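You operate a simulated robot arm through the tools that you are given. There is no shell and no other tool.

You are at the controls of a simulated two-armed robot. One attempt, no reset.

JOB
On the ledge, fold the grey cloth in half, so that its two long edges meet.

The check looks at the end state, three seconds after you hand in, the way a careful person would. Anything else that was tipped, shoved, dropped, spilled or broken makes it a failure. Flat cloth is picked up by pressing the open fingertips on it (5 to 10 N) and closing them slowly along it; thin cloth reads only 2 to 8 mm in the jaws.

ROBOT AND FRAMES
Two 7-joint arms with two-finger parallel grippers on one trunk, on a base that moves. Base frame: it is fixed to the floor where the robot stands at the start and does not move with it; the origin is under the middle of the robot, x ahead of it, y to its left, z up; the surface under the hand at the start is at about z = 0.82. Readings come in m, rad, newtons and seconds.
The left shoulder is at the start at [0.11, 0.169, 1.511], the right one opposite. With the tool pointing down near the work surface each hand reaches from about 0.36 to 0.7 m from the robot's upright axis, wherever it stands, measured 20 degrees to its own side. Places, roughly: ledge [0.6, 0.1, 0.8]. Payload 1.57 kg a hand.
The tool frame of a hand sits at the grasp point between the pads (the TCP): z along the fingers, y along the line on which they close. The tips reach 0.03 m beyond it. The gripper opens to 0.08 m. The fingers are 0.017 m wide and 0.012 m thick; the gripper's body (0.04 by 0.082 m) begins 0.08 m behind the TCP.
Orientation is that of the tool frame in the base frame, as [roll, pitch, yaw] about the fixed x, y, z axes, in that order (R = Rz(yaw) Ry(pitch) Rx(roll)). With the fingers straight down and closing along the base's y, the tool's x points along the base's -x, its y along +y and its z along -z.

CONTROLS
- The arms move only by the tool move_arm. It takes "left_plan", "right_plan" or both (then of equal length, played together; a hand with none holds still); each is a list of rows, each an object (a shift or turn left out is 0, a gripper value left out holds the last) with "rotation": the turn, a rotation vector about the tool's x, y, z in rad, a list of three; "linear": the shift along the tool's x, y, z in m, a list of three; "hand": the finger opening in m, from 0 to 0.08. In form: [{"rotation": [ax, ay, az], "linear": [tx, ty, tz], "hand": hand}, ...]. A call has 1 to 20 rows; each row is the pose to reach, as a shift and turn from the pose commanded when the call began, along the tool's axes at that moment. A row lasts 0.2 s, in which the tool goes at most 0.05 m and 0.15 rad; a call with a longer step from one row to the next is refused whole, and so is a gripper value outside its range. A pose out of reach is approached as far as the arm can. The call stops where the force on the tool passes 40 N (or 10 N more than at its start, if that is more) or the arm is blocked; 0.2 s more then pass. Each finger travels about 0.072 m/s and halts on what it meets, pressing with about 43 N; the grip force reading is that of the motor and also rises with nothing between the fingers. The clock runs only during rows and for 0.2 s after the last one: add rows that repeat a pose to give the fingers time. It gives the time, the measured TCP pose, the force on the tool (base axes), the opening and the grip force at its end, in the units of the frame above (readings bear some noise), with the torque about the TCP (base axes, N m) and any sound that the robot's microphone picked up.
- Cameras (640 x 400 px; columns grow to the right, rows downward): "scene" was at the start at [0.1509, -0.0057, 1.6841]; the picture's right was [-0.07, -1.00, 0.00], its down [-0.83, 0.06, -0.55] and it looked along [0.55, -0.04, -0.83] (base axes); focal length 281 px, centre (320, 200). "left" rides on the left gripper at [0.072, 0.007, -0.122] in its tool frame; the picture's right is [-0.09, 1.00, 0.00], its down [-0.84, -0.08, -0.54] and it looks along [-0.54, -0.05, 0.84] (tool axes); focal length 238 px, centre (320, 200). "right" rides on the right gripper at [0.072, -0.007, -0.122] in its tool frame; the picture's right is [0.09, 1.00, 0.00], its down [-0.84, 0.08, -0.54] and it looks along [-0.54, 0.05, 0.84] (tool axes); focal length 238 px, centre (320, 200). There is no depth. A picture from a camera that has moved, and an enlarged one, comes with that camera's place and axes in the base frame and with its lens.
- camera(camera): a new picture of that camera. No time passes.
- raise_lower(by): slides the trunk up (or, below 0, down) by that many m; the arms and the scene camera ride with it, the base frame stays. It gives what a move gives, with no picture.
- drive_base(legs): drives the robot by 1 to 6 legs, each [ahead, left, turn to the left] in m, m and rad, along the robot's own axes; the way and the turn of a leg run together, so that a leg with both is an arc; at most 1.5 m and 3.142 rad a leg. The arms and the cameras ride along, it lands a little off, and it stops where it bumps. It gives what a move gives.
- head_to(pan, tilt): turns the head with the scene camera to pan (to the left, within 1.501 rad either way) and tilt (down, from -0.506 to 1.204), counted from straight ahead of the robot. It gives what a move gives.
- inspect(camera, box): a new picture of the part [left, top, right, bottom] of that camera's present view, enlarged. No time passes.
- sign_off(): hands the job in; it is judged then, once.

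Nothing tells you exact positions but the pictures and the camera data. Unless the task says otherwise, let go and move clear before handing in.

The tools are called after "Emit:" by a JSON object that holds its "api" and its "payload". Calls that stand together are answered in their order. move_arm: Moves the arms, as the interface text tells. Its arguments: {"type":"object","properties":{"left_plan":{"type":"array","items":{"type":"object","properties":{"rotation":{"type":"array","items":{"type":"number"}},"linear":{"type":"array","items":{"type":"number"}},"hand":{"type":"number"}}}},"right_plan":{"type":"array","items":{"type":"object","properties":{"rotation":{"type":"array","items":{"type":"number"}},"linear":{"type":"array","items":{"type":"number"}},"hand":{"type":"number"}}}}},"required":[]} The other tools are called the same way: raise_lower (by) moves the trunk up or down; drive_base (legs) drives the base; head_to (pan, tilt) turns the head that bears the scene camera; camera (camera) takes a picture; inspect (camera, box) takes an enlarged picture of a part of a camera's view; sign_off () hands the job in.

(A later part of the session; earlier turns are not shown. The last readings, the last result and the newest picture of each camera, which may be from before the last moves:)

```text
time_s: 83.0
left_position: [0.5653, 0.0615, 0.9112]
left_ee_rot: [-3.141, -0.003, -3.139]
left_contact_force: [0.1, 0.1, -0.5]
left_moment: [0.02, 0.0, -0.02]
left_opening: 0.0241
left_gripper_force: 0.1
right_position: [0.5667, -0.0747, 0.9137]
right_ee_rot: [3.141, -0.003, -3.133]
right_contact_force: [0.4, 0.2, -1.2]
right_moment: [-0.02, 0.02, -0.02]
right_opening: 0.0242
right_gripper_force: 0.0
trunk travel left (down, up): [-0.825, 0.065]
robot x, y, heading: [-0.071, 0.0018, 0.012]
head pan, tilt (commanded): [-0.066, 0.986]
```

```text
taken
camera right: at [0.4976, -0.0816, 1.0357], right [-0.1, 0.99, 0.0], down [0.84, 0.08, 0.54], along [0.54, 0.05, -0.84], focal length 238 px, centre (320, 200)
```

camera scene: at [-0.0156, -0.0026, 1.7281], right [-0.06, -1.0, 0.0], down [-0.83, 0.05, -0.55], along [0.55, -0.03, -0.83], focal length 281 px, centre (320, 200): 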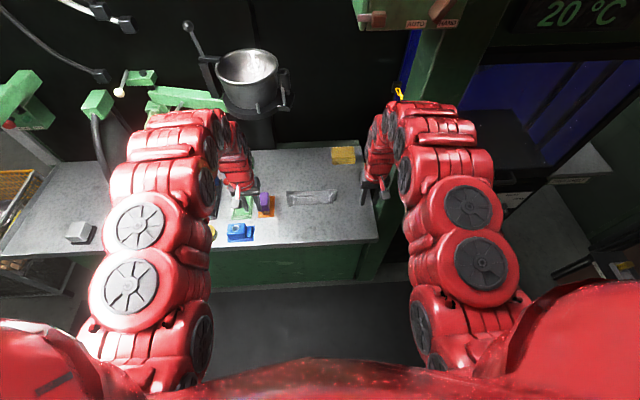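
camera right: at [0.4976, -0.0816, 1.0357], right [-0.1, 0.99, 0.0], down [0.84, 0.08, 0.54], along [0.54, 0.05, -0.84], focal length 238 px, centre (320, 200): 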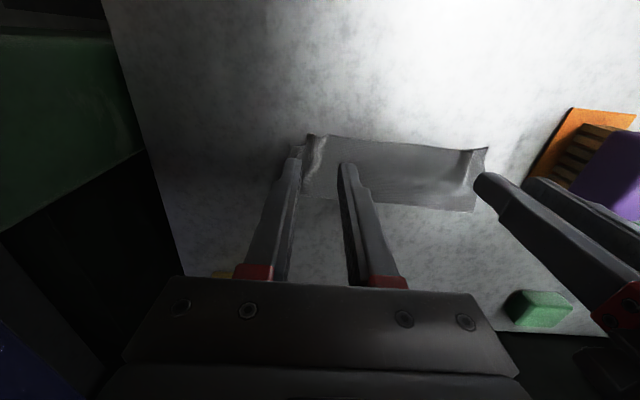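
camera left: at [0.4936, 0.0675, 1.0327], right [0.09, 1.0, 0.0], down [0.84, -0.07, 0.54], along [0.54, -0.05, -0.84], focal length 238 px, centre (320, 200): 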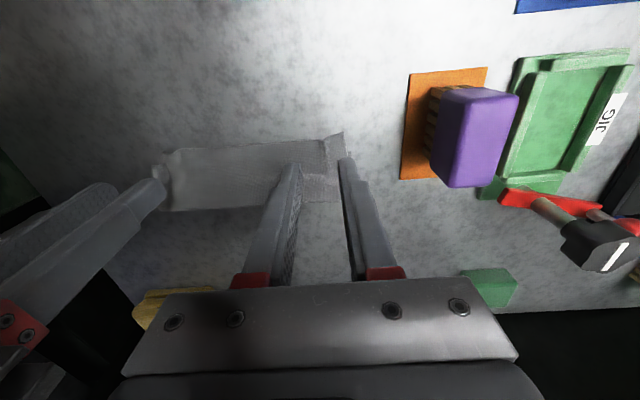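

Emit:
{"api": "inspect", "payload": {"camera": "left", "box": [240, 100, 400, 200]}}

Emit:
{"api": "inspect", "payload": {"camera": "right", "box": [240, 100, 400, 200]}}

```text
4.00 times, centred on (320, 150) of left
camera zoom: at [0.4936, 0.0675, 1.0327], right [0.09, 1.0, 0.0], down [0.84, -0.07, 0.54], along [0.54, -0.05, -0.84], focal length 953 px, centre (320, 400)
```

zoom: 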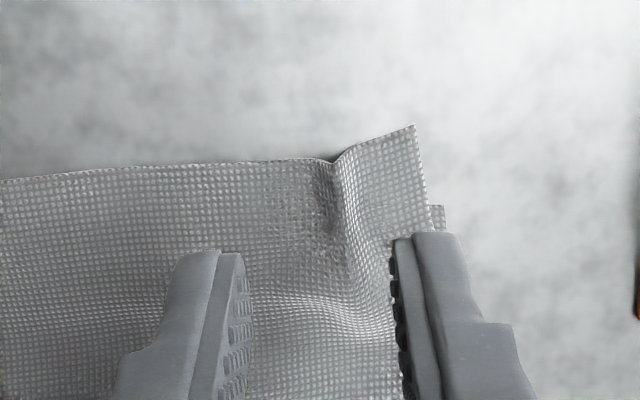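

```text
4.00 times, centred on (320, 150) of right
camera zoom: at [0.4976, -0.0816, 1.0357], right [-0.1, 0.99, 0.0], down [0.84, 0.08, 0.54], along [0.54, 0.05, -0.84], focal length 953 px, centre (320, 400)
```

zoom: 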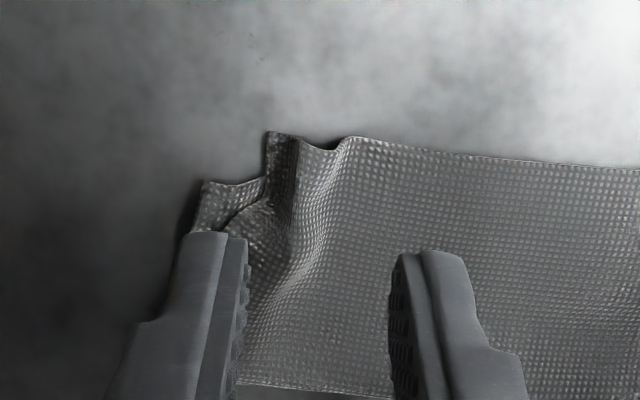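

The close view shows the lower corners at (0.578, 0.088) and (0.577, -0.102), and the top ones at (0.558, 0.082) and (0.562, -0.087), with the rucks right between my fingers. I go down around the rucks without pressing.

Emit:
{"api": "move_arm", "payload": {"left_plan": [{"linear": [-0.002, 0.002, 0.01]}, {"linear": [-0.002, 0.002, 0.025]}, {"linear": [-0.002, 0.002, 0.04]}, {"linear": [-0.002, 0.002, 0.05]}, {"linear": [-0.002, 0.002, 0.0555]}, {"linear": [-0.002, 0.002, 0.0555]}], "right_plan": [{"linear": [-0.001, 0, 0.01]}, {"linear": [-0.001, 0, 0.025]}, {"linear": [-0.001, 0, 0.04]}, {"linear": [-0.001, 0, 0.052]}, {"linear": [-0.001, 0, 0.057]}, {"linear": [-0.001, 0, 0.057]}]}}

Emit:
{"api": "inspect", "payload": {"camera": "left", "box": [240, 90, 400, 190]}}

Emit:
{"api": "inspect", "payload": {"camera": "right", "box": [240, 90, 400, 190]}}

```text
time_s: 84.4
left_position: [0.5668, 0.0643, 0.8564]
left_ee_rot: [-3.14, -0.001, -3.139]
left_contact_force: [0.7, 0.3, 0.0]
left_moment: [0.0, 0.01, 0.0]
left_opening: 0.0239
left_gripper_force: 0.1
right_position: [0.57, -0.0745, 0.8558]
right_ee_rot: [-3.141, -0.002, -3.132]
right_contact_force: [0.1, -1.0, -0.6]
right_moment: [0.01, 0.03, -0.01]
right_opening: 0.0239
right_gripper_force: 0.1
trunk travel left (down, up): [-0.825, 0.065]
robot x, y, heading: [-0.0695, 0.008, 0.006]
head pan, tilt (commanded): [-0.066, 0.986]
```

```text
4.00 times, centred on (320, 140) of left
camera zoom: at [0.4955, 0.0689, 0.9769], right [0.09, 1.0, 0.0], down [0.84, -0.07, 0.54], along [0.54, -0.05, -0.84], focal length 953 px, centre (320, 440)
```

zoom: 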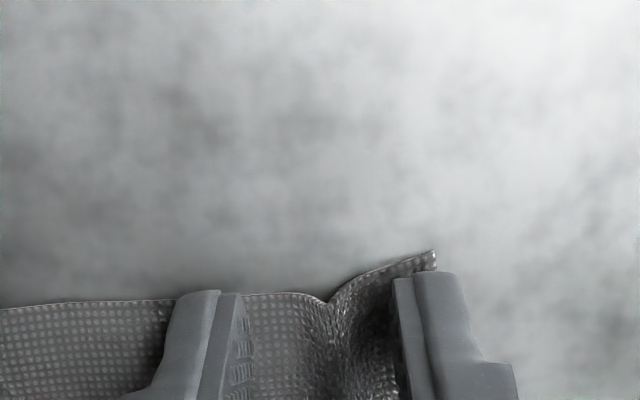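

```text
4.00 times, centred on (320, 140) of right
camera zoom: at [0.4997, -0.0812, 0.9789], right [-0.1, 0.99, 0.0], down [0.84, 0.08, 0.54], along [0.54, 0.05, -0.84], focal length 953 px, centre (320, 440)
```

zoom: 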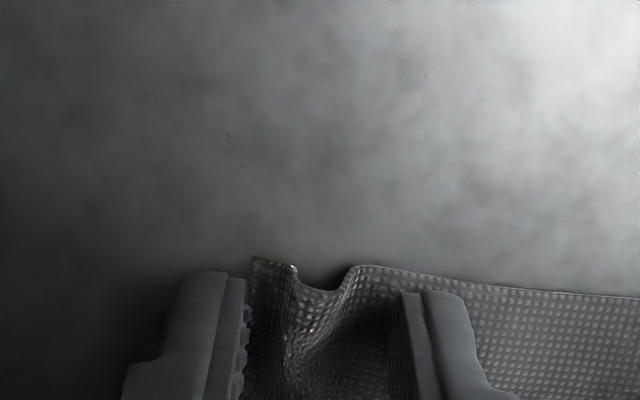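

The rucks lie between the fingers on both sides. I lower another 2 mm to a light touch and close slowly on them.

Emit:
{"api": "move_arm", "payload": {"left_plan": [{"linear": [0, 0, 0.001]}, {"linear": [0, 0, 0.002]}, {"linear": [0, 0, 0.0025]}, {"linear": [0, 0, 0.0025]}], "right_plan": [{"linear": [0, 0, 0.001]}, {"linear": [0, 0, 0.0015]}, {"linear": [0, 0, 0.0018]}, {"linear": [0, 0, 0.0018]}]}}

```text
time_s: 85.4
left_position: [0.5678, 0.0639, 0.8533]
left_ee_rot: [-3.141, -0.002, -3.138]
left_contact_force: [0.7, 0.0, -0.4]
left_moment: [0.0, 0.0, 0.0]
left_opening: 0.0239
left_gripper_force: 0.1
right_position: [0.5679, -0.0733, 0.8549]
right_ee_rot: [3.141, -0.004, -3.132]
right_contact_force: [0.6, -0.3, -0.2]
right_moment: [0.0, 0.0, 0.0]
right_opening: 0.024
right_gripper_force: 0.1
trunk travel left (down, up): [-0.825, 0.065]
robot x, y, heading: [-0.0699, -0.0003, 0.01]
head pan, tilt (commanded): [-0.066, 0.986]
```

Emit:
{"api": "move_arm", "payload": {"left_plan": [{"linear": [0, 0, 0.0006], "hand": 0.022}, {"linear": [0, 0, 0.0006], "hand": 0.02}, {"linear": [0, 0, 0.0006], "hand": 0.018}, {"linear": [0, 0, 0.0006], "hand": 0.016}, {"linear": [0, 0, 0.0006], "hand": 0.014}, {"linear": [0, 0, 0.0006], "hand": 0.012}, {"linear": [0, 0, 0.0006], "hand": 0.01}], "right_plan": [{"linear": [0, 0, 0.0005], "hand": 0.022}, {"linear": [0, 0, 0.001], "hand": 0.02}, {"linear": [0, 0, 0.001], "hand": 0.018}, {"linear": [0, 0, 0.001], "hand": 0.016}, {"linear": [0, 0, 0.001], "hand": 0.014}, {"linear": [0, 0, 0.001], "hand": 0.012}, {"linear": [0, 0, 0.001], "hand": 0.01}]}}

Emit:
{"api": "inspect", "payload": {"camera": "left", "box": [240, 90, 400, 190]}}

Emit:
{"api": "inspect", "payload": {"camera": "right", "box": [240, 90, 400, 190]}}

```text
time_s: 87.0
left_position: [0.5684, 0.0658, 0.8528]
left_ee_rot: [-3.141, -0.002, -3.139]
left_contact_force: [0.5, 0.9, 0.3]
left_moment: [0.0, 0.03, 0.01]
left_opening: 0.0101
left_gripper_force: 0.0
right_position: [0.5692, -0.0742, 0.8538]
right_ee_rot: [-3.141, -0.003, -3.132]
right_contact_force: [-0.1, -0.7, 0.1]
right_moment: [0.01, 0.02, 0.01]
right_opening: 0.01
right_gripper_force: 0.0
trunk travel left (down, up): [-0.825, 0.065]
robot x, y, heading: [-0.0722, 0.0048, 0.005]
head pan, tilt (commanded): [-0.066, 0.986]
```

```text
4.00 times, centred on (320, 140) of left
camera zoom: at [0.4962, 0.0694, 0.974], right [0.09, 1.0, 0.0], down [0.84, -0.07, 0.54], along [0.54, -0.05, -0.84], focal length 953 px, centre (320, 440)
```

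zoom: 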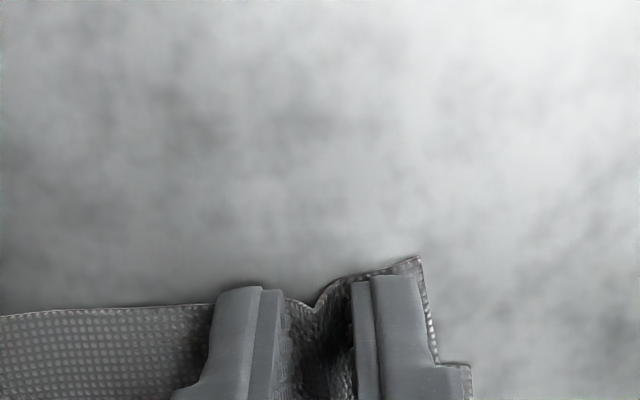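

```text
4.00 times, centred on (320, 140) of right
camera zoom: at [0.4992, -0.0816, 0.9762], right [-0.1, 0.99, 0.0], down [0.84, 0.08, 0.54], along [0.54, 0.05, -0.84], focal length 953 px, centre (320, 440)
```

zoom: 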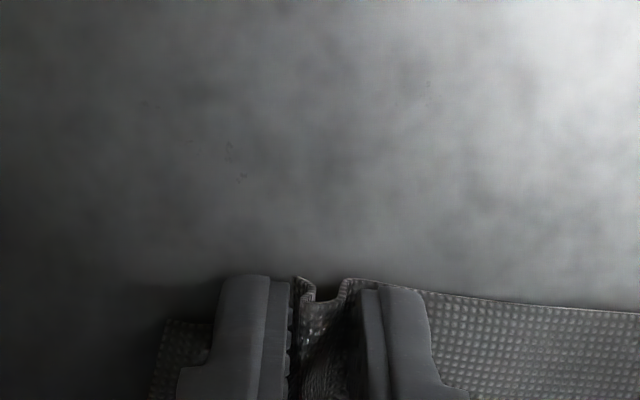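

Both rucks are between the pads and the lower layer is undisturbed. I close fully.

Emit:
{"api": "move_arm", "payload": {"left_plan": [{"hand": 0.008}, {"hand": 0.006}, {"hand": 0.004}, {"hand": 0.002}, {"hand": 0.0}, {"hand": 0.0}, {"hand": 0.0}, {"hand": 0.0}], "right_plan": [{"hand": 0.008}, {"hand": 0.006}, {"hand": 0.004}, {"hand": 0.002}, {"hand": 0.0}, {"hand": 0.0}, {"hand": 0.0}, {"hand": 0.0}]}}

Emit:
{"api": "inspect", "payload": {"camera": "left", "box": [240, 90, 400, 190]}}

Emit:
{"api": "inspect", "payload": {"camera": "right", "box": [240, 90, 400, 190]}}

```text
time_s: 88.8
left_position: [0.5669, 0.0634, 0.8522]
left_ee_rot: [-3.139, -0.002, -3.138]
left_contact_force: [0.7, -8.7, 0.5]
left_moment: [-0.22, -0.04, -0.02]
left_opening: 0.002
left_gripper_force: 23.9
right_position: [0.5687, -0.0748, 0.8528]
right_ee_rot: [3.141, -0.002, -3.134]
right_contact_force: [-0.2, 7.1, 0.0]
right_moment: [0.23, 0.04, 0.01]
right_opening: 0.0025
right_gripper_force: 23.3
trunk travel left (down, up): [-0.825, 0.065]
robot x, y, heading: [-0.0657, 0.0039, 0.01]
head pan, tilt (commanded): [-0.066, 0.986]
```

```text
4.00 times, centred on (320, 140) of left
camera zoom: at [0.4962, 0.0692, 0.9741], right [0.09, 1.0, 0.0], down [0.84, -0.07, 0.54], along [0.54, -0.05, -0.84], focal length 953 px, centre (320, 440)
```

zoom: 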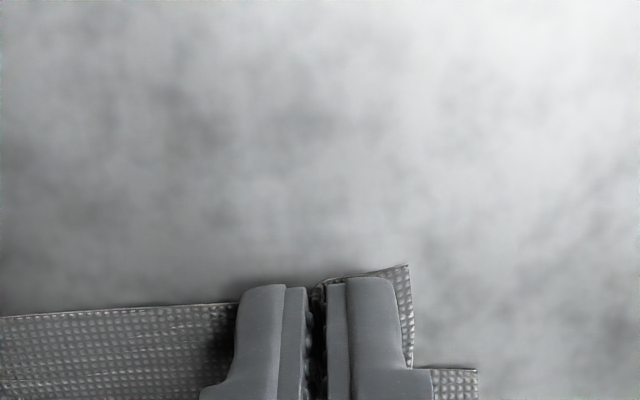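

```text
4.00 times, centred on (320, 140) of right
camera zoom: at [0.4992, -0.0814, 0.9762], right [-0.1, 0.99, 0.0], down [0.84, 0.08, 0.54], along [0.54, 0.05, -0.84], focal length 953 px, centre (320, 440)
```

zoom: 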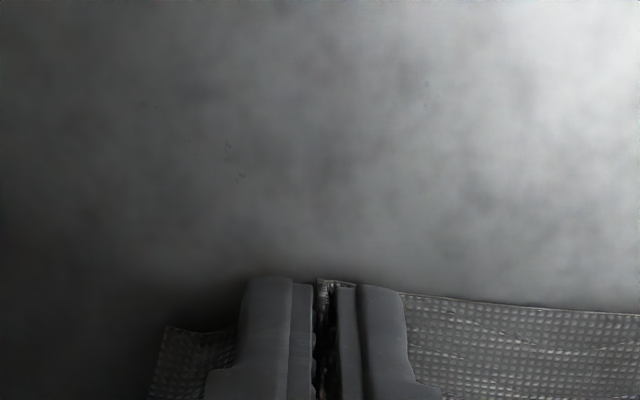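

Held: 2.0 and 2.5 mm in the jaws. I ease the sideways tension, lift 1 cm, shift the left by 18 mm and the right by 15 mm forward, and look.

Emit:
{"api": "move_arm", "payload": {"left_plan": [{"linear": [0, -0.0015, -0.003]}, {"linear": [0, -0.0025, -0.007]}, {"linear": [-0.002, -0.0025, -0.011]}, {"linear": [-0.006, -0.0025, -0.012]}, {"linear": [-0.01, -0.0025, -0.012]}, {"linear": [-0.014, -0.0025, -0.012]}, {"linear": [-0.018, -0.0025, -0.012]}, {"linear": [-0.018, -0.0025, -0.012]}], "right_plan": [{"linear": [0, 0.0015, -0.003]}, {"linear": [0, 0.0025, -0.007]}, {"linear": [-0.002, 0.0025, -0.011]}, {"linear": [-0.005, 0.0025, -0.012]}, {"linear": [-0.008, 0.0025, -0.012]}, {"linear": [-0.012, 0.0025, -0.012]}, {"linear": [-0.015, 0.0025, -0.012]}, {"linear": [-0.015, 0.0025, -0.012]}]}}

Emit:
{"api": "inspect", "payload": {"camera": "left", "box": [110, 90, 430, 290]}}

Emit:
{"api": "inspect", "payload": {"camera": "right", "box": [230, 90, 550, 290]}}

Emit:
{"api": "inspect", "payload": {"camera": "scene", "box": [270, 170, 350, 220]}}

```text
time_s: 90.6
left_position: [0.5845, 0.0617, 0.8641]
left_ee_rot: [-3.141, 0.0, -3.136]
left_contact_force: [0.3, 0.4, -0.1]
left_moment: [0.01, 0.02, 0.03]
left_opening: 0.0022
left_gripper_force: 23.5
right_position: [0.5843, -0.071, 0.8648]
right_ee_rot: [3.141, -0.003, -3.134]
right_contact_force: [0.8, 0.4, -0.6]
right_moment: [0.03, 0.0, 0.0]
right_opening: 0.0028
right_gripper_force: 23.6
trunk travel left (down, up): [-0.825, 0.065]
robot x, y, heading: [-0.07, 0.0016, 0.009]
head pan, tilt (commanded): [-0.066, 0.986]
```

```text
2.00 times, centred on (270, 190) of left
camera zoom: at [0.5141, 0.0674, 0.9865], right [0.09, 1.0, 0.0], down [0.84, -0.07, 0.54], along [0.54, -0.05, -0.84], focal length 477 px, centre (420, 220)
```

zoom: 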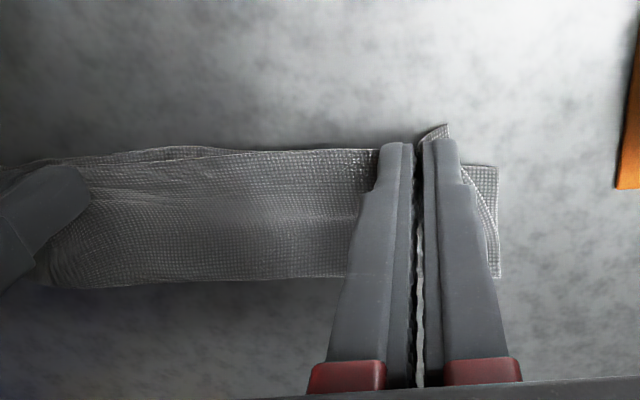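

```text
2.00 times, centred on (390, 190) of right
camera zoom: at [0.5144, -0.0786, 0.9875], right [-0.1, 0.99, 0.0], down [0.84, 0.08, 0.54], along [0.54, 0.05, -0.84], focal length 477 px, centre (180, 220)
```

zoom: 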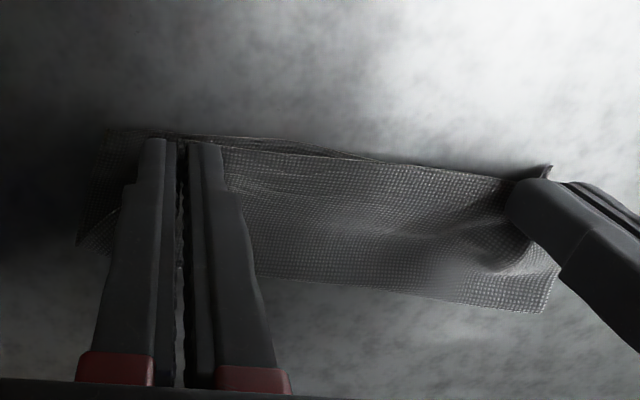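

```text
8.00 times, centred on (310, 195) of scene
camera zoom: at [0.0824, -0.0017, 1.6841], right [-0.06, -1.0, 0.0], down [-0.83, 0.05, -0.55], along [0.55, -0.03, -0.83], focal length 2249 px, centre (400, 240)
```

zoom: 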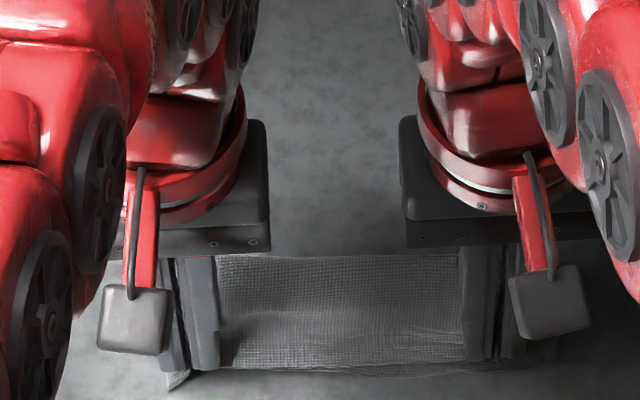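

Shifting the top pushed the whole light cloth along: the middle now fits, but the left end of the lower layer ran ahead. I still hold the edge well, so I raise it again until only the far edge rests, to redo the last part of the fold more carefully.

Emit:
{"api": "raise_lower", "payload": {"by": 0.064}}

Emit:
{"api": "inspect", "payload": {"camera": "left", "box": [110, 80, 430, 280]}}

Emit:
{"api": "inspect", "payload": {"camera": "right", "box": [230, 80, 550, 280]}}

Emit:
{"api": "inspect", "payload": {"camera": "scene", "box": [270, 180, 350, 230]}}

```text
time_s: 91.7
left_position: [0.5842, 0.0627, 0.929]
left_ee_rot: [-3.139, -0.002, -3.137]
left_contact_force: [0.3, -0.3, -0.3]
left_moment: [-0.01, 0.04, 0.01]
left_opening: 0.0019
left_gripper_force: 23.6
right_position: [0.5843, -0.0713, 0.9295]
right_ee_rot: [3.14, -0.003, -3.134]
right_contact_force: [0.8, 0.0, 0.4]
right_moment: [0.02, 0.02, -0.01]
right_opening: 0.0026
right_gripper_force: 24.3
trunk travel left (down, up): [-0.889, 0.001]
robot x, y, heading: [-0.0675, 0.0021, 0.011]
head pan, tilt (commanded): [-0.066, 0.986]
```

```text
2.00 times, centred on (270, 180) of left
camera zoom: at [0.5141, 0.0673, 1.0502], right [0.09, 1.0, 0.0], down [0.84, -0.07, 0.54], along [0.54, -0.05, -0.84], focal length 477 px, centre (420, 240)
```

zoom: 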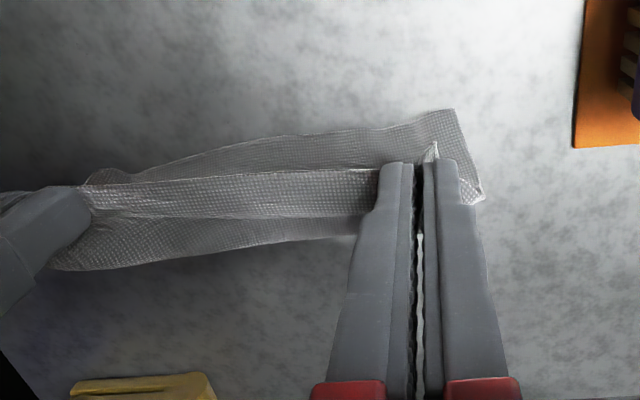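

```text
2.00 times, centred on (390, 180) of right
camera zoom: at [0.5145, -0.0785, 1.0514], right [-0.1, 0.99, 0.0], down [0.84, 0.08, 0.54], along [0.54, 0.05, -0.84], focal length 477 px, centre (180, 240)
```

zoom: 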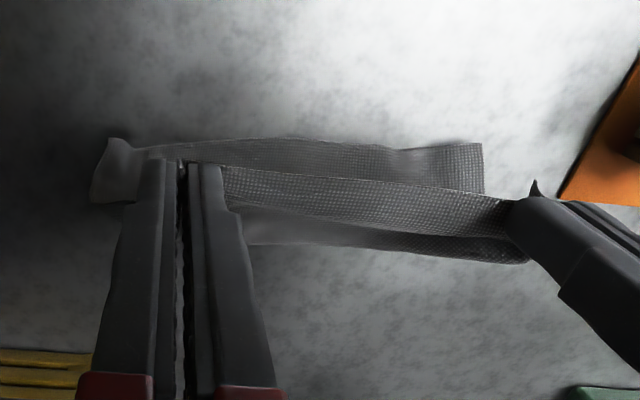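

```text
8.00 times, centred on (310, 205) of scene
camera zoom: at [0.0826, -0.0016, 1.748], right [-0.06, -1.0, 0.0], down [-0.83, 0.05, -0.55], along [0.55, -0.03, -0.83], focal length 2249 px, centre (400, 160)
```

zoom: 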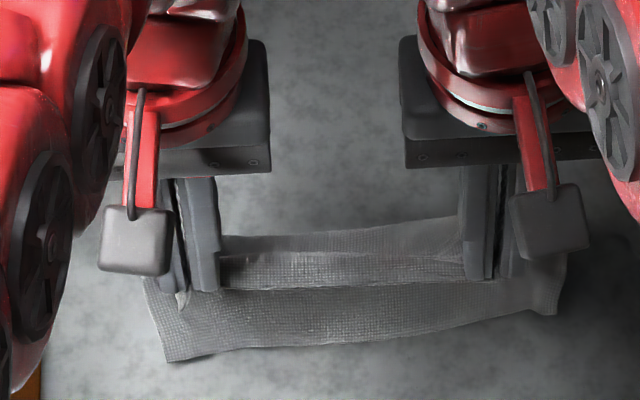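

Raised, the far edge shows clearly on the ledge, but slanted: x 0.587 on the left, 0.605 on the right. I lift fully so that the cloth hangs free and squares itself again, and let it settle.

Emit:
{"api": "move_arm", "payload": {"left_plan": [{"linear": [0, 0, -0.01]}, {"linear": [0, 0, -0.02]}, {"linear": [0, 0, -0.03]}, {"linear": [0, 0, -0.04]}, {"linear": [0, 0, -0.048]}, {"linear": [0, 0, -0.048]}, {"linear": [0, 0, -0.048]}, {"linear": [0, 0, -0.048]}, {"linear": [0, 0, -0.048]}, {"linear": [0, 0, -0.048]}, {"linear": [0, 0, -0.048]}, {"linear": [0, 0, -0.048]}, {"linear": [0, 0, -0.048]}, {"linear": [0, 0, -0.048]}], "right_plan": [{"linear": [0, 0, -0.01]}, {"linear": [0, 0, -0.02]}, {"linear": [0, 0, -0.03]}, {"linear": [0, 0, -0.04]}, {"linear": [0, 0, -0.048]}, {"linear": [0, 0, -0.048]}, {"linear": [0, 0, -0.048]}, {"linear": [0, 0, -0.048]}, {"linear": [0, 0, -0.048]}, {"linear": [0, 0, -0.048]}, {"linear": [0, 0, -0.048]}, {"linear": [0, 0, -0.048]}, {"linear": [0, 0, -0.048]}, {"linear": [0, 0, -0.048]}]}}

Emit:
{"api": "inspect", "payload": {"camera": "left", "box": [110, 80, 430, 280]}}

Emit:
{"api": "inspect", "payload": {"camera": "right", "box": [230, 80, 550, 280]}}

Emit:
{"api": "inspect", "payload": {"camera": "scene", "box": [270, 180, 350, 230]}}

```text
time_s: 94.7
left_position: [0.5862, 0.0619, 0.9776]
left_ee_rot: [-3.139, -0.001, -3.138]
left_contact_force: [0.3, 0.4, 0.8]
left_moment: [0.0, 0.0, 0.06]
left_opening: 0.0018
left_gripper_force: 23.3
right_position: [0.5836, -0.0701, 0.977]
right_ee_rot: [3.141, -0.004, -3.134]
right_contact_force: [0.4, 0.6, 0.2]
right_moment: [-0.02, -0.04, -0.03]
right_opening: 0.0026
right_gripper_force: 23.9
trunk travel left (down, up): [-0.889, 0.001]
robot x, y, heading: [-0.0693, 0.005, 0.008]
head pan, tilt (commanded): [-0.066, 0.986]
```

```text
2.00 times, centred on (270, 180) of left
camera zoom: at [0.5138, 0.0673, 1.0985], right [0.09, 1.0, 0.0], down [0.84, -0.07, 0.54], along [0.54, -0.05, -0.84], focal length 477 px, centre (420, 240)
```

zoom: 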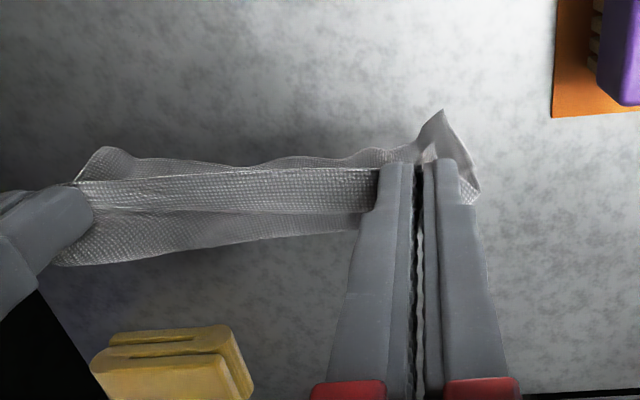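

```text
2.00 times, centred on (390, 180) of right
camera zoom: at [0.5141, -0.0776, 1.0997], right [-0.1, 0.99, 0.0], down [0.84, 0.08, 0.54], along [0.54, 0.05, -0.84], focal length 477 px, centre (180, 240)
```

zoom: 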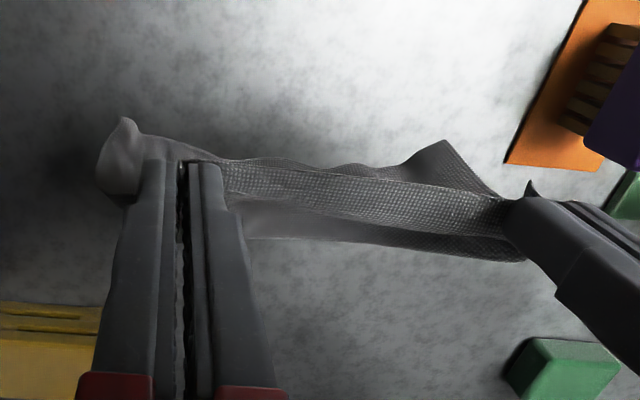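

```text
8.00 times, centred on (310, 205) of scene
camera zoom: at [0.0824, -0.0016, 1.7481], right [-0.06, -1.0, 0.0], down [-0.83, 0.05, -0.55], along [0.55, -0.03, -0.83], focal length 2249 px, centre (400, 160)
```

zoom: 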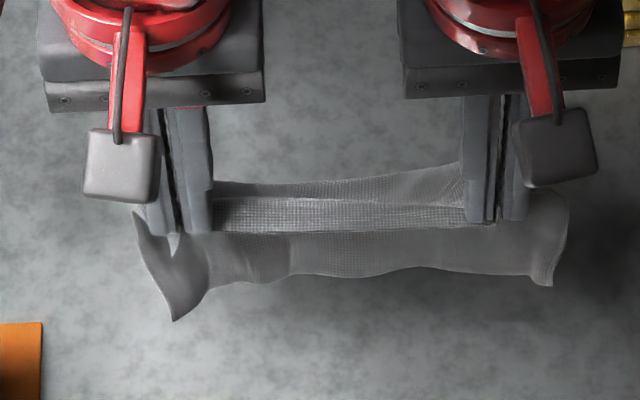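

The cloth hangs free again. I back up 4 cm to stay well clear of the bowl, then lower in small steps, this time doing the forward offset early, while only the far edge is touching.

Emit:
{"api": "drive_base", "payload": {"legs": [[-0.04, 0, 0]]}}

Emit:
{"api": "raise_lower", "payload": {"by": -0.03}}

Emit:
{"api": "inspect", "payload": {"camera": "left", "box": [110, 80, 430, 280]}}

Emit:
{"api": "inspect", "payload": {"camera": "right", "box": [230, 80, 550, 280]}}

Emit:
{"api": "inspect", "payload": {"camera": "scene", "box": [270, 190, 350, 240]}}

```text
time_s: 95.5
left_position: [0.5511, 0.0628, 0.9734]
left_ee_rot: [-3.14, -0.008, -3.137]
left_contact_force: [1.1, -0.3, -0.7]
left_moment: [0.02, 0.03, -0.02]
left_opening: 0.0019
left_gripper_force: 23.4
right_position: [0.549, -0.0717, 0.9734]
right_ee_rot: [3.141, -0.009, -3.132]
right_contact_force: [1.1, -0.2, 0.3]
right_moment: [-0.01, 0.06, 0.0]
right_opening: 0.0024
right_gripper_force: 24.1
trunk travel left (down, up): [-0.889, 0.001]
robot x, y, heading: [-0.1098, 0.0042, 0.012]
head pan, tilt (commanded): [-0.066, 0.986]
```

```text
time_s: 96.3
left_position: [0.544, 0.0617, 0.9482]
left_ee_rot: [-3.139, -0.001, -3.136]
left_contact_force: [0.0, 0.2, 0.7]
left_moment: [0.0, -0.03, 0.0]
left_opening: 0.002
left_gripper_force: 23.8
right_position: [0.5418, -0.0695, 0.9487]
right_ee_rot: [-3.141, -0.002, -3.133]
right_contact_force: [0.3, 0.6, -0.4]
right_moment: [0.03, 0.0, -0.01]
right_opening: 0.0026
right_gripper_force: 24.1
trunk travel left (down, up): [-0.859, 0.031]
robot x, y, heading: [-0.1046, 0.0016, 0.009]
head pan, tilt (commanded): [-0.066, 0.986]
```

```text
2.00 times, centred on (270, 180) of left
camera zoom: at [0.4728, 0.0673, 1.0695], right [0.09, 1.0, 0.0], down [0.84, -0.07, 0.54], along [0.54, -0.05, -0.84], focal length 477 px, centre (420, 240)
```

zoom: 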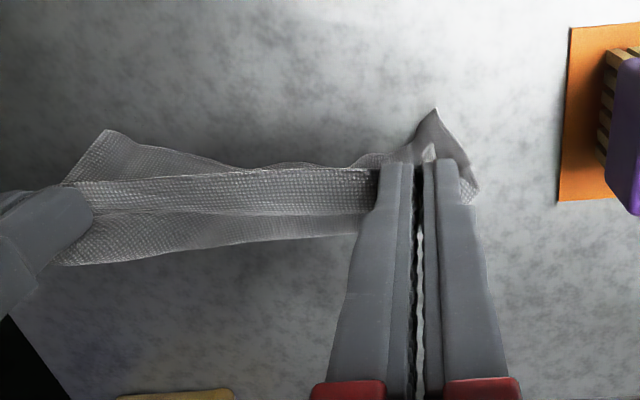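

```text
2.00 times, centred on (390, 180) of right
camera zoom: at [0.4732, -0.0777, 1.0707], right [-0.1, 0.99, 0.0], down [0.84, 0.08, 0.54], along [0.54, 0.05, -0.84], focal length 477 px, centre (180, 240)
```

zoom: 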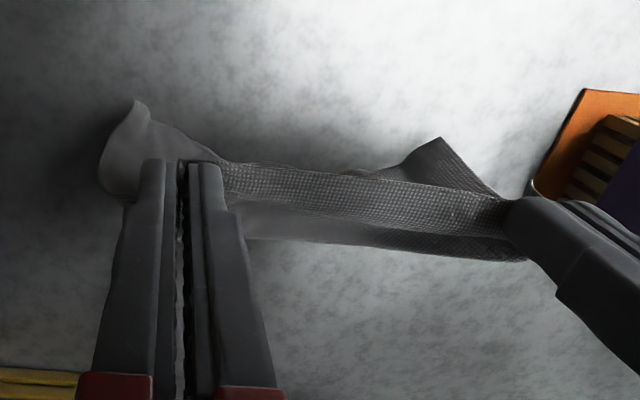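

```text
8.00 times, centred on (310, 215) of scene
camera zoom: at [0.0404, -0.0019, 1.7183], right [-0.06, -1.0, 0.0], down [-0.83, 0.05, -0.55], along [0.55, -0.03, -0.83], focal length 2249 px, centre (400, 80)
```

zoom: 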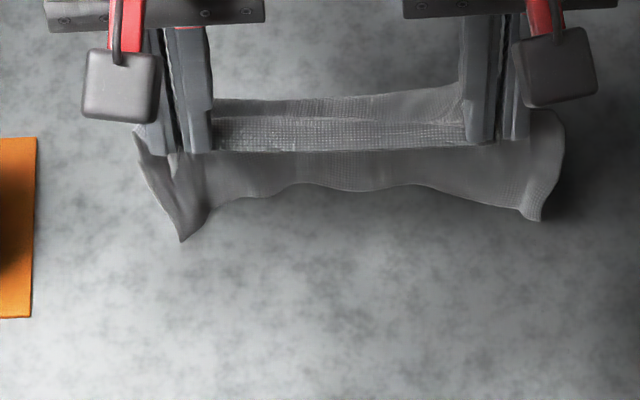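

Emit:
{"api": "raise_lower", "payload": {"by": -0.02}}

Emit:
{"api": "inspect", "payload": {"camera": "left", "box": [110, 80, 430, 280]}}

Emit:
{"api": "inspect", "payload": {"camera": "right", "box": [230, 80, 550, 280]}}

Emit:
{"api": "inspect", "payload": {"camera": "scene", "box": [270, 190, 350, 240]}}

```text
time_s: 97.0
left_position: [0.5457, 0.0627, 0.9282]
left_ee_rot: [-3.14, -0.001, -3.138]
left_contact_force: [0.2, -0.2, -0.4]
left_moment: [-0.01, 0.0, -0.03]
left_opening: 0.0016
left_gripper_force: 23.6
right_position: [0.5428, -0.0703, 0.9278]
right_ee_rot: [-3.141, -0.002, -3.133]
right_contact_force: [-0.5, -1.2, 0.0]
right_moment: [-0.01, -0.01, 0.01]
right_opening: 0.0026
right_gripper_force: 23.9
trunk travel left (down, up): [-0.839, 0.051]
robot x, y, heading: [-0.1105, 0.001, 0.009]
head pan, tilt (commanded): [-0.066, 0.986]
```

```text
2.00 times, centred on (270, 180) of left
camera zoom: at [0.4735, 0.0673, 1.049], right [0.09, 1.0, 0.0], down [0.84, -0.07, 0.54], along [0.54, -0.05, -0.84], focal length 477 px, centre (420, 240)
```

zoom: 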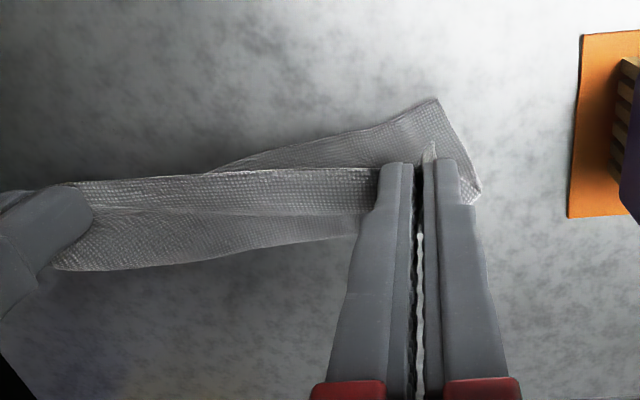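

```text
2.00 times, centred on (390, 180) of right
camera zoom: at [0.4738, -0.0777, 1.0502], right [-0.1, 0.99, 0.0], down [0.84, 0.08, 0.54], along [0.54, 0.05, -0.84], focal length 477 px, centre (180, 240)
```

zoom: 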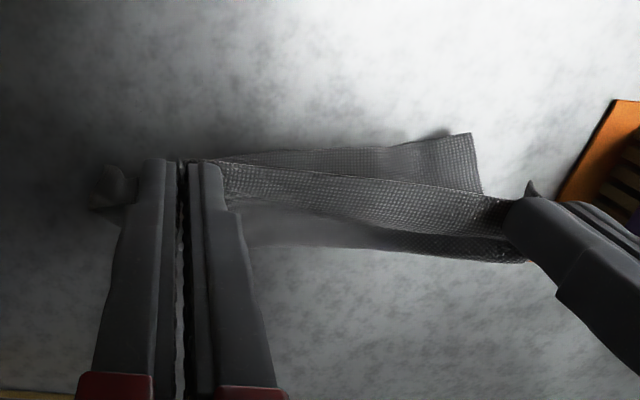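

```text
8.00 times, centred on (310, 215) of scene
camera zoom: at [0.0415, -0.0019, 1.6982], right [-0.06, -1.0, 0.0], down [-0.83, 0.05, -0.55], along [0.55, -0.03, -0.83], focal length 2249 px, centre (400, 80)
```

zoom: 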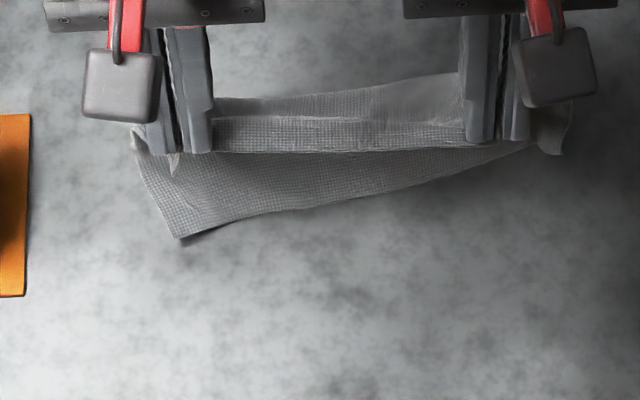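

This time the cloth came down skewed, its right side running ahead, because I had just driven backward. The first time I lowered it right after driving forward and it came down square, so I raise it again and repeat it that way.

Emit:
{"api": "raise_lower", "payload": {"by": 0.05}}

Emit:
{"api": "drive_base", "payload": {"legs": [[-0.06, 0, 0]]}}

Emit:
{"api": "drive_base", "payload": {"legs": [[0.07, 0, 0]]}}

Emit:
{"api": "inspect", "payload": {"camera": "left", "box": [110, 80, 430, 280]}}

Emit:
{"api": "inspect", "payload": {"camera": "right", "box": [230, 80, 550, 280]}}

Emit:
{"api": "inspect", "payload": {"camera": "scene", "box": [270, 190, 350, 240]}}

```text
time_s: 97.9
left_position: [0.5463, 0.0616, 0.9773]
left_ee_rot: [-3.141, -0.002, -3.136]
left_contact_force: [-0.2, 0.1, -1.0]
left_moment: [0.02, -0.03, 0.01]
left_opening: 0.0019
left_gripper_force: 23.2
right_position: [0.5445, -0.0706, 0.9771]
right_ee_rot: [3.141, -0.003, -3.133]
right_contact_force: [-0.2, 0.7, -0.5]
right_moment: [0.0, 0.03, 0.03]
right_opening: 0.0028
right_gripper_force: 24.2
trunk travel left (down, up): [-0.889, 0.001]
robot x, y, heading: [-0.1075, 0.0007, 0.009]
head pan, tilt (commanded): [-0.066, 0.986]
```

```text
time_s: 98.9
left_position: [0.4901, 0.0619, 0.9742]
left_ee_rot: [-3.141, -0.006, -3.141]
left_contact_force: [0.8, 0.1, 0.5]
left_moment: [0.01, 0.08, -0.02]
left_opening: 0.0016
left_gripper_force: 23.5
right_position: [0.4885, -0.072, 0.9744]
right_ee_rot: [3.141, -0.007, -3.135]
right_contact_force: [0.0, 0.7, 0.9]
right_moment: [-0.01, 0.02, -0.02]
right_opening: 0.0027
right_gripper_force: 24.0
trunk travel left (down, up): [-0.889, 0.001]
robot x, y, heading: [-0.1648, -0.0015, 0.007]
head pan, tilt (commanded): [-0.066, 0.986]
```

```text
time_s: 99.9
left_position: [0.5536, 0.0629, 0.9787]
left_ee_rot: [-3.14, 0.001, -3.137]
left_contact_force: [-0.3, -0.5, 0.0]
left_moment: [0.0, 0.05, -0.01]
left_opening: 0.0021
left_gripper_force: 23.8
right_position: [0.5506, -0.07, 0.9795]
right_ee_rot: [-3.14, 0.0, -3.133]
right_contact_force: [0.2, 0.4, -0.1]
right_moment: [0.0, -0.02, -0.01]
right_opening: 0.0024
right_gripper_force: 24.2
trunk travel left (down, up): [-0.889, 0.001]
robot x, y, heading: [-0.0962, 0.0004, 0.013]
head pan, tilt (commanded): [-0.066, 0.986]
```

```text
2.00 times, centred on (270, 180) of left
camera zoom: at [0.4806, 0.0677, 1.1001], right [0.09, 1.0, 0.0], down [0.84, -0.07, 0.54], along [0.54, -0.05, -0.84], focal length 477 px, centre (420, 240)
```

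zoom: 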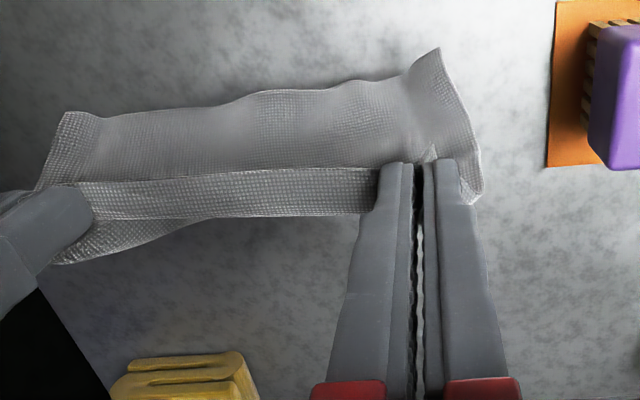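

```text
2.00 times, centred on (390, 180) of right
camera zoom: at [0.481, -0.0774, 1.1014], right [-0.1, 0.99, 0.0], down [0.84, 0.09, 0.54], along [0.54, 0.06, -0.84], focal length 477 px, centre (180, 240)
```

zoom: 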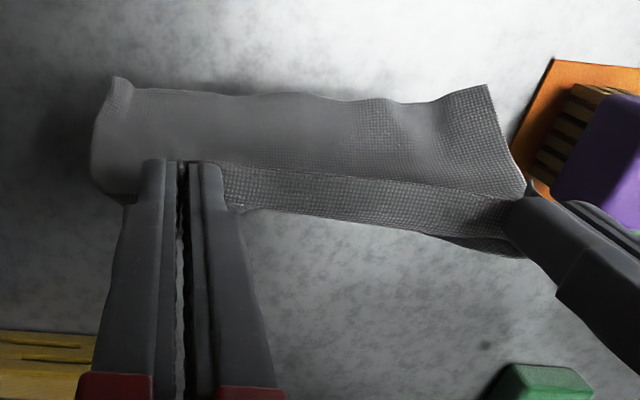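

```text
8.00 times, centred on (310, 215) of scene
camera zoom: at [0.0475, -0.0018, 1.7486], right [-0.06, -1.0, 0.0], down [-0.83, 0.05, -0.55], along [0.55, -0.03, -0.83], focal length 2249 px, centre (400, 80)
```

zoom: 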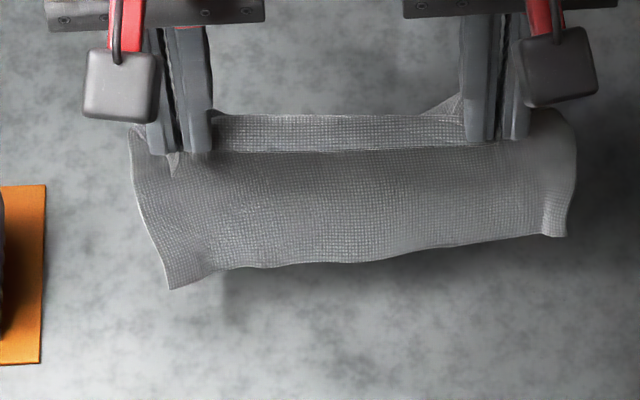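

Now the cloth trails back evenly and square. I lower it straight away by 4 cm.

Emit:
{"api": "raise_lower", "payload": {"by": -0.04}}

Emit:
{"api": "inspect", "payload": {"camera": "left", "box": [110, 80, 430, 280]}}

Emit:
{"api": "inspect", "payload": {"camera": "right", "box": [230, 80, 550, 280]}}

Emit:
{"api": "inspect", "payload": {"camera": "scene", "box": [270, 190, 350, 240]}}

```text
time_s: 100.7
left_position: [0.5554, 0.0632, 0.9371]
left_ee_rot: [-3.14, -0.003, -3.137]
left_contact_force: [0.9, 0.2, 0.5]
left_moment: [0.0, -0.01, -0.02]
left_opening: 0.0018
left_gripper_force: 23.5
right_position: [0.5548, -0.0704, 0.9361]
right_ee_rot: [3.141, -0.004, -3.134]
right_contact_force: [0.7, 1.0, -0.2]
right_moment: [0.02, 0.0, -0.02]
right_opening: 0.0027
right_gripper_force: 24.0
trunk travel left (down, up): [-0.849, 0.041]
robot x, y, heading: [-0.099, 0.0027, 0.014]
head pan, tilt (commanded): [-0.066, 0.986]
```

```text
2.00 times, centred on (270, 180) of left
camera zoom: at [0.4841, 0.0678, 1.0579], right [0.09, 1.0, 0.0], down [0.84, -0.07, 0.54], along [0.54, -0.05, -0.84], focal length 477 px, centre (420, 240)
```

zoom: 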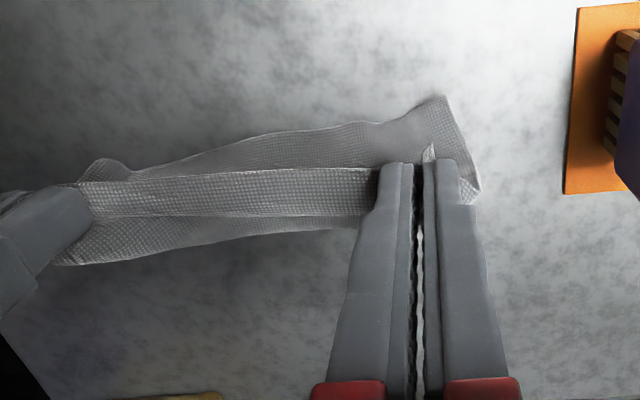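

```text
2.00 times, centred on (390, 180) of right
camera zoom: at [0.4846, -0.0774, 1.0592], right [-0.1, 0.99, 0.0], down [0.84, 0.09, 0.54], along [0.54, 0.05, -0.84], focal length 477 px, centre (180, 240)
```

zoom: 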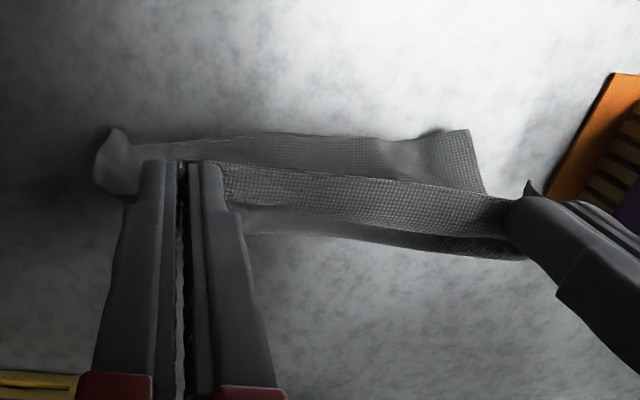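

```text
8.00 times, centred on (310, 215) of scene
camera zoom: at [0.0533, -0.0017, 1.7079], right [-0.06, -1.0, 0.0], down [-0.83, 0.05, -0.55], along [0.55, -0.03, -0.83], focal length 2249 px, centre (400, 80)
```

zoom: 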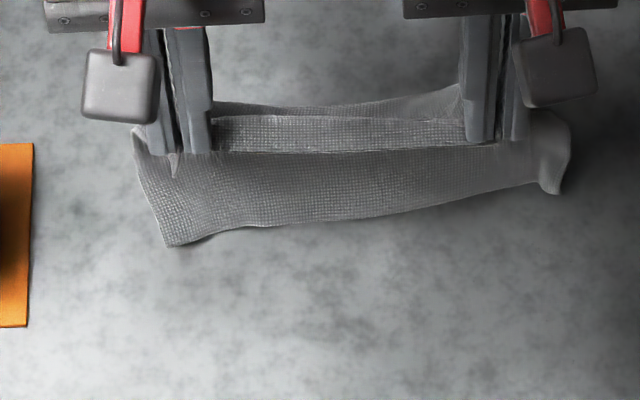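

The far edge is down fairly straight but slanted by about 8 degrees (x 0.556 left, 0.565 middle, 0.578 right). I turn the held edge to match it: left hand back 9 mm, right hand forward 9 mm, with the same small yaw on both.

Emit:
{"api": "move_arm", "payload": {"left_plan": [{"linear": [0.002, 0, 0], "rotation": [0, 0, -0.03]}, {"linear": [0.0045, 0, 0], "rotation": [0, 0, -0.06]}, {"linear": [0.007, 0, 0], "rotation": [0, 0, -0.09]}, {"linear": [0.009, 0, 0], "rotation": [0, 0, -0.12]}, {"linear": [0.009, 0, 0], "rotation": [0, 0, -0.12]}], "right_plan": [{"linear": [-0.002, 0, 0], "rotation": [0, 0, -0.03]}, {"linear": [-0.0045, 0, 0], "rotation": [0, 0, -0.06]}, {"linear": [-0.007, 0, 0], "rotation": [0, 0, -0.09]}, {"linear": [-0.009, 0, 0], "rotation": [0, 0, -0.12]}, {"linear": [-0.009, 0, 0], "rotation": [0, 0, -0.12]}]}}

Emit:
{"api": "drive_base", "payload": {"legs": [[0.01, 0, 0]]}}

Emit:
{"api": "raise_lower", "payload": {"by": -0.015}}

Emit:
{"api": "inspect", "payload": {"camera": "left", "box": [110, 80, 430, 280]}}

Emit:
{"api": "inspect", "payload": {"camera": "right", "box": [230, 80, 550, 280]}}

Emit:
{"api": "inspect", "payload": {"camera": "scene", "box": [270, 185, 350, 235]}}

```text
time_s: 101.9
left_position: [0.5448, 0.0637, 0.9376]
left_ee_rot: [-3.141, -0.002, -3.015]
left_contact_force: [0.3, -0.5, -0.2]
left_moment: [-0.04, 0.02, -0.02]
left_opening: 0.0018
left_gripper_force: 23.4
right_position: [0.5626, -0.0697, 0.938]
right_ee_rot: [-3.142, -0.004, -3.011]
right_contact_force: [0.8, 0.5, 0.0]
right_moment: [0.02, 0.02, -0.02]
right_opening: 0.0024
right_gripper_force: 23.9
trunk travel left (down, up): [-0.849, 0.041]
robot x, y, heading: [-0.098, 0.0048, 0.01]
head pan, tilt (commanded): [-0.066, 0.986]
```

```text
time_s: 102.6
left_position: [0.553, 0.0636, 0.9383]
left_ee_rot: [-3.14, 0.0, -3.017]
left_contact_force: [-0.2, -1.4, 0.0]
left_moment: [-0.04, -0.05, 0.01]
left_opening: 0.0018
left_gripper_force: 23.7
right_position: [0.5712, -0.0689, 0.9399]
right_ee_rot: [-3.14, 0.0, -3.014]
right_contact_force: [-0.7, 1.4, 0.0]
right_moment: [0.0, -0.02, 0.01]
right_opening: 0.0025
right_gripper_force: 23.2
trunk travel left (down, up): [-0.849, 0.041]
robot x, y, heading: [-0.0887, 0.0048, 0.005]
head pan, tilt (commanded): [-0.066, 0.986]
```

```text
time_s: 103.3
left_position: [0.5553, 0.0626, 0.9234]
left_ee_rot: [-3.14, -0.001, -3.016]
left_contact_force: [0.8, -1.0, -0.8]
left_moment: [0.0, -0.03, 0.01]
left_opening: 0.0019
left_gripper_force: 23.2
right_position: [0.571, -0.0701, 0.9224]
right_ee_rot: [3.141, -0.003, -3.012]
right_contact_force: [-0.1, 1.4, -0.8]
right_moment: [0.01, 0.03, -0.07]
right_opening: 0.0024
right_gripper_force: 23.5
trunk travel left (down, up): [-0.834, 0.056]
robot x, y, heading: [-0.0919, 0.0033, 0.005]
head pan, tilt (commanded): [-0.066, 0.986]
```

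```text
2.00 times, centred on (270, 180) of left
camera zoom: at [0.4835, 0.0595, 1.0436], right [-0.03, 1.0, 0.0], down [0.84, 0.03, 0.54], along [0.54, 0.02, -0.84], focal length 477 px, centre (420, 240)
```

zoom: 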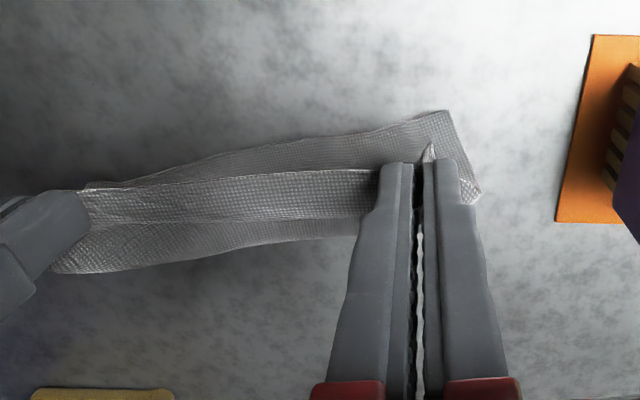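

```text
2.00 times, centred on (390, 180) of right
camera zoom: at [0.5033, -0.086, 1.045], right [-0.22, 0.98, 0.0], down [0.82, 0.18, 0.54], along [0.53, 0.12, -0.84], focal length 477 px, centre (180, 240)
```

zoom: 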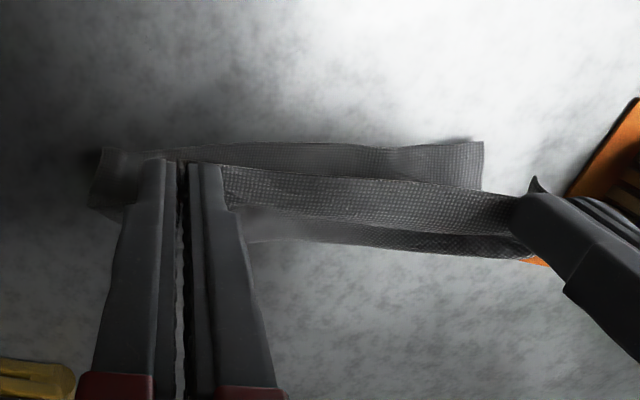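

```text
8.00 times, centred on (310, 210) of scene
camera zoom: at [0.061, -0.0017, 1.6931], right [-0.06, -1.0, 0.0], down [-0.83, 0.05, -0.55], along [0.55, -0.03, -0.83], focal length 2249 px, centre (400, 120)
```

zoom: 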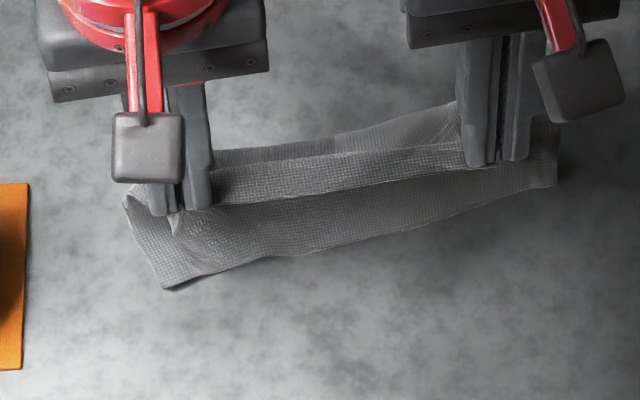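

Emit:
{"api": "move_arm", "payload": {"left_plan": [{"linear": [-0.004, 0, 0.003]}, {"linear": [-0.008, 0, 0.007]}, {"linear": [-0.012, 0, 0.012]}, {"linear": [-0.016, 0, 0.018]}, {"linear": [-0.018, 0, 0.024]}, {"linear": [-0.018, 0, 0.024]}], "right_plan": [{"linear": [-0.003, 0, 0.003]}, {"linear": [-0.006, 0, 0.007]}, {"linear": [-0.009, 0, 0.012]}, {"linear": [-0.012, 0, 0.018]}, {"linear": [-0.014, 0, 0.024]}, {"linear": [-0.014, 0, 0.024]}]}}

Emit:
{"api": "inspect", "payload": {"camera": "left", "box": [110, 80, 430, 280]}}

Emit:
{"api": "inspect", "payload": {"camera": "right", "box": [230, 80, 550, 280]}}

Emit:
{"api": "inspect", "payload": {"camera": "scene", "box": [270, 180, 350, 230]}}

```text
time_s: 104.7
left_position: [0.5734, 0.0662, 0.8987]
left_ee_rot: [-3.142, -0.003, -3.016]
left_contact_force: [0.8, -1.8, 0.2]
left_moment: [-0.03, -0.02, -0.01]
left_opening: 0.0017
left_gripper_force: 23.5
right_position: [0.5845, -0.0676, 0.9047]
right_ee_rot: [-3.141, -0.005, -3.009]
right_contact_force: [0.3, 2.5, -0.2]
right_moment: [0.04, -0.02, -0.02]
right_opening: 0.0024
right_gripper_force: 24.1
right hand out of reach, approached as far as the arm can: row 5, 6
trunk travel left (down, up): [-0.834, 0.056]
robot x, y, heading: [-0.0881, 0.0033, 0.008]
head pan, tilt (commanded): [-0.066, 0.986]
```

```text
2.00 times, centred on (270, 180) of left
camera zoom: at [0.5016, 0.0624, 1.0195], right [-0.03, 1.0, 0.0], down [0.84, 0.03, 0.54], along [0.54, 0.02, -0.84], focal length 477 px, centre (420, 240)
```

zoom: 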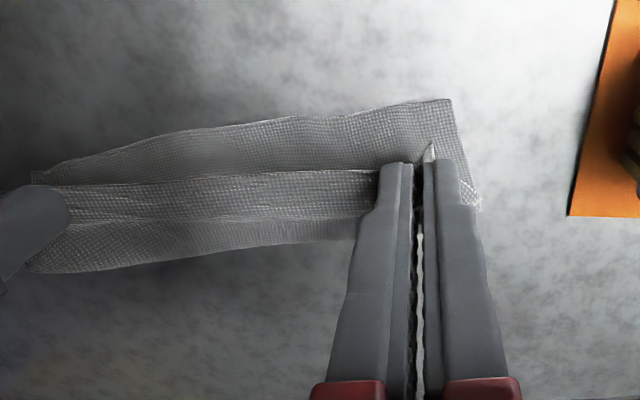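

```text
2.00 times, centred on (390, 180) of right
camera zoom: at [0.5157, -0.0841, 1.0274], right [-0.22, 0.98, 0.0], down [0.82, 0.18, 0.54], along [0.53, 0.12, -0.84], focal length 477 px, centre (180, 240)
```

zoom: 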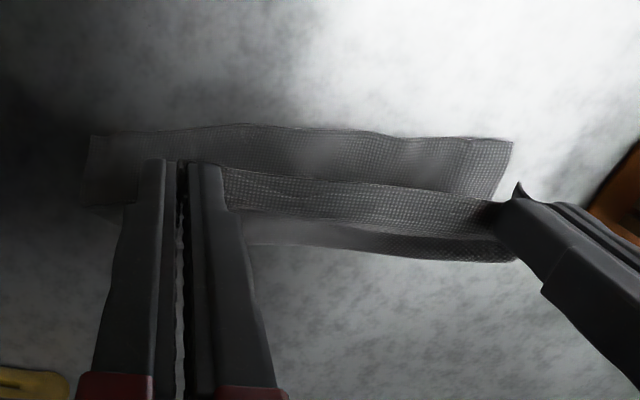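

```text
8.00 times, centred on (310, 205) of scene
camera zoom: at [0.0618, -0.0017, 1.6931], right [-0.06, -1.0, 0.0], down [-0.83, 0.05, -0.55], along [0.55, -0.03, -0.83], focal length 2249 px, centre (400, 160)
```

zoom: 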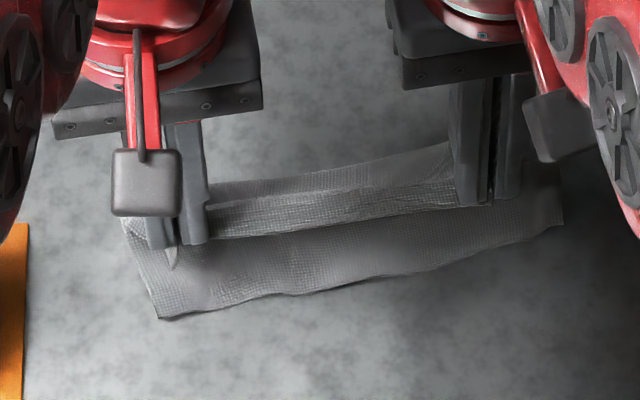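

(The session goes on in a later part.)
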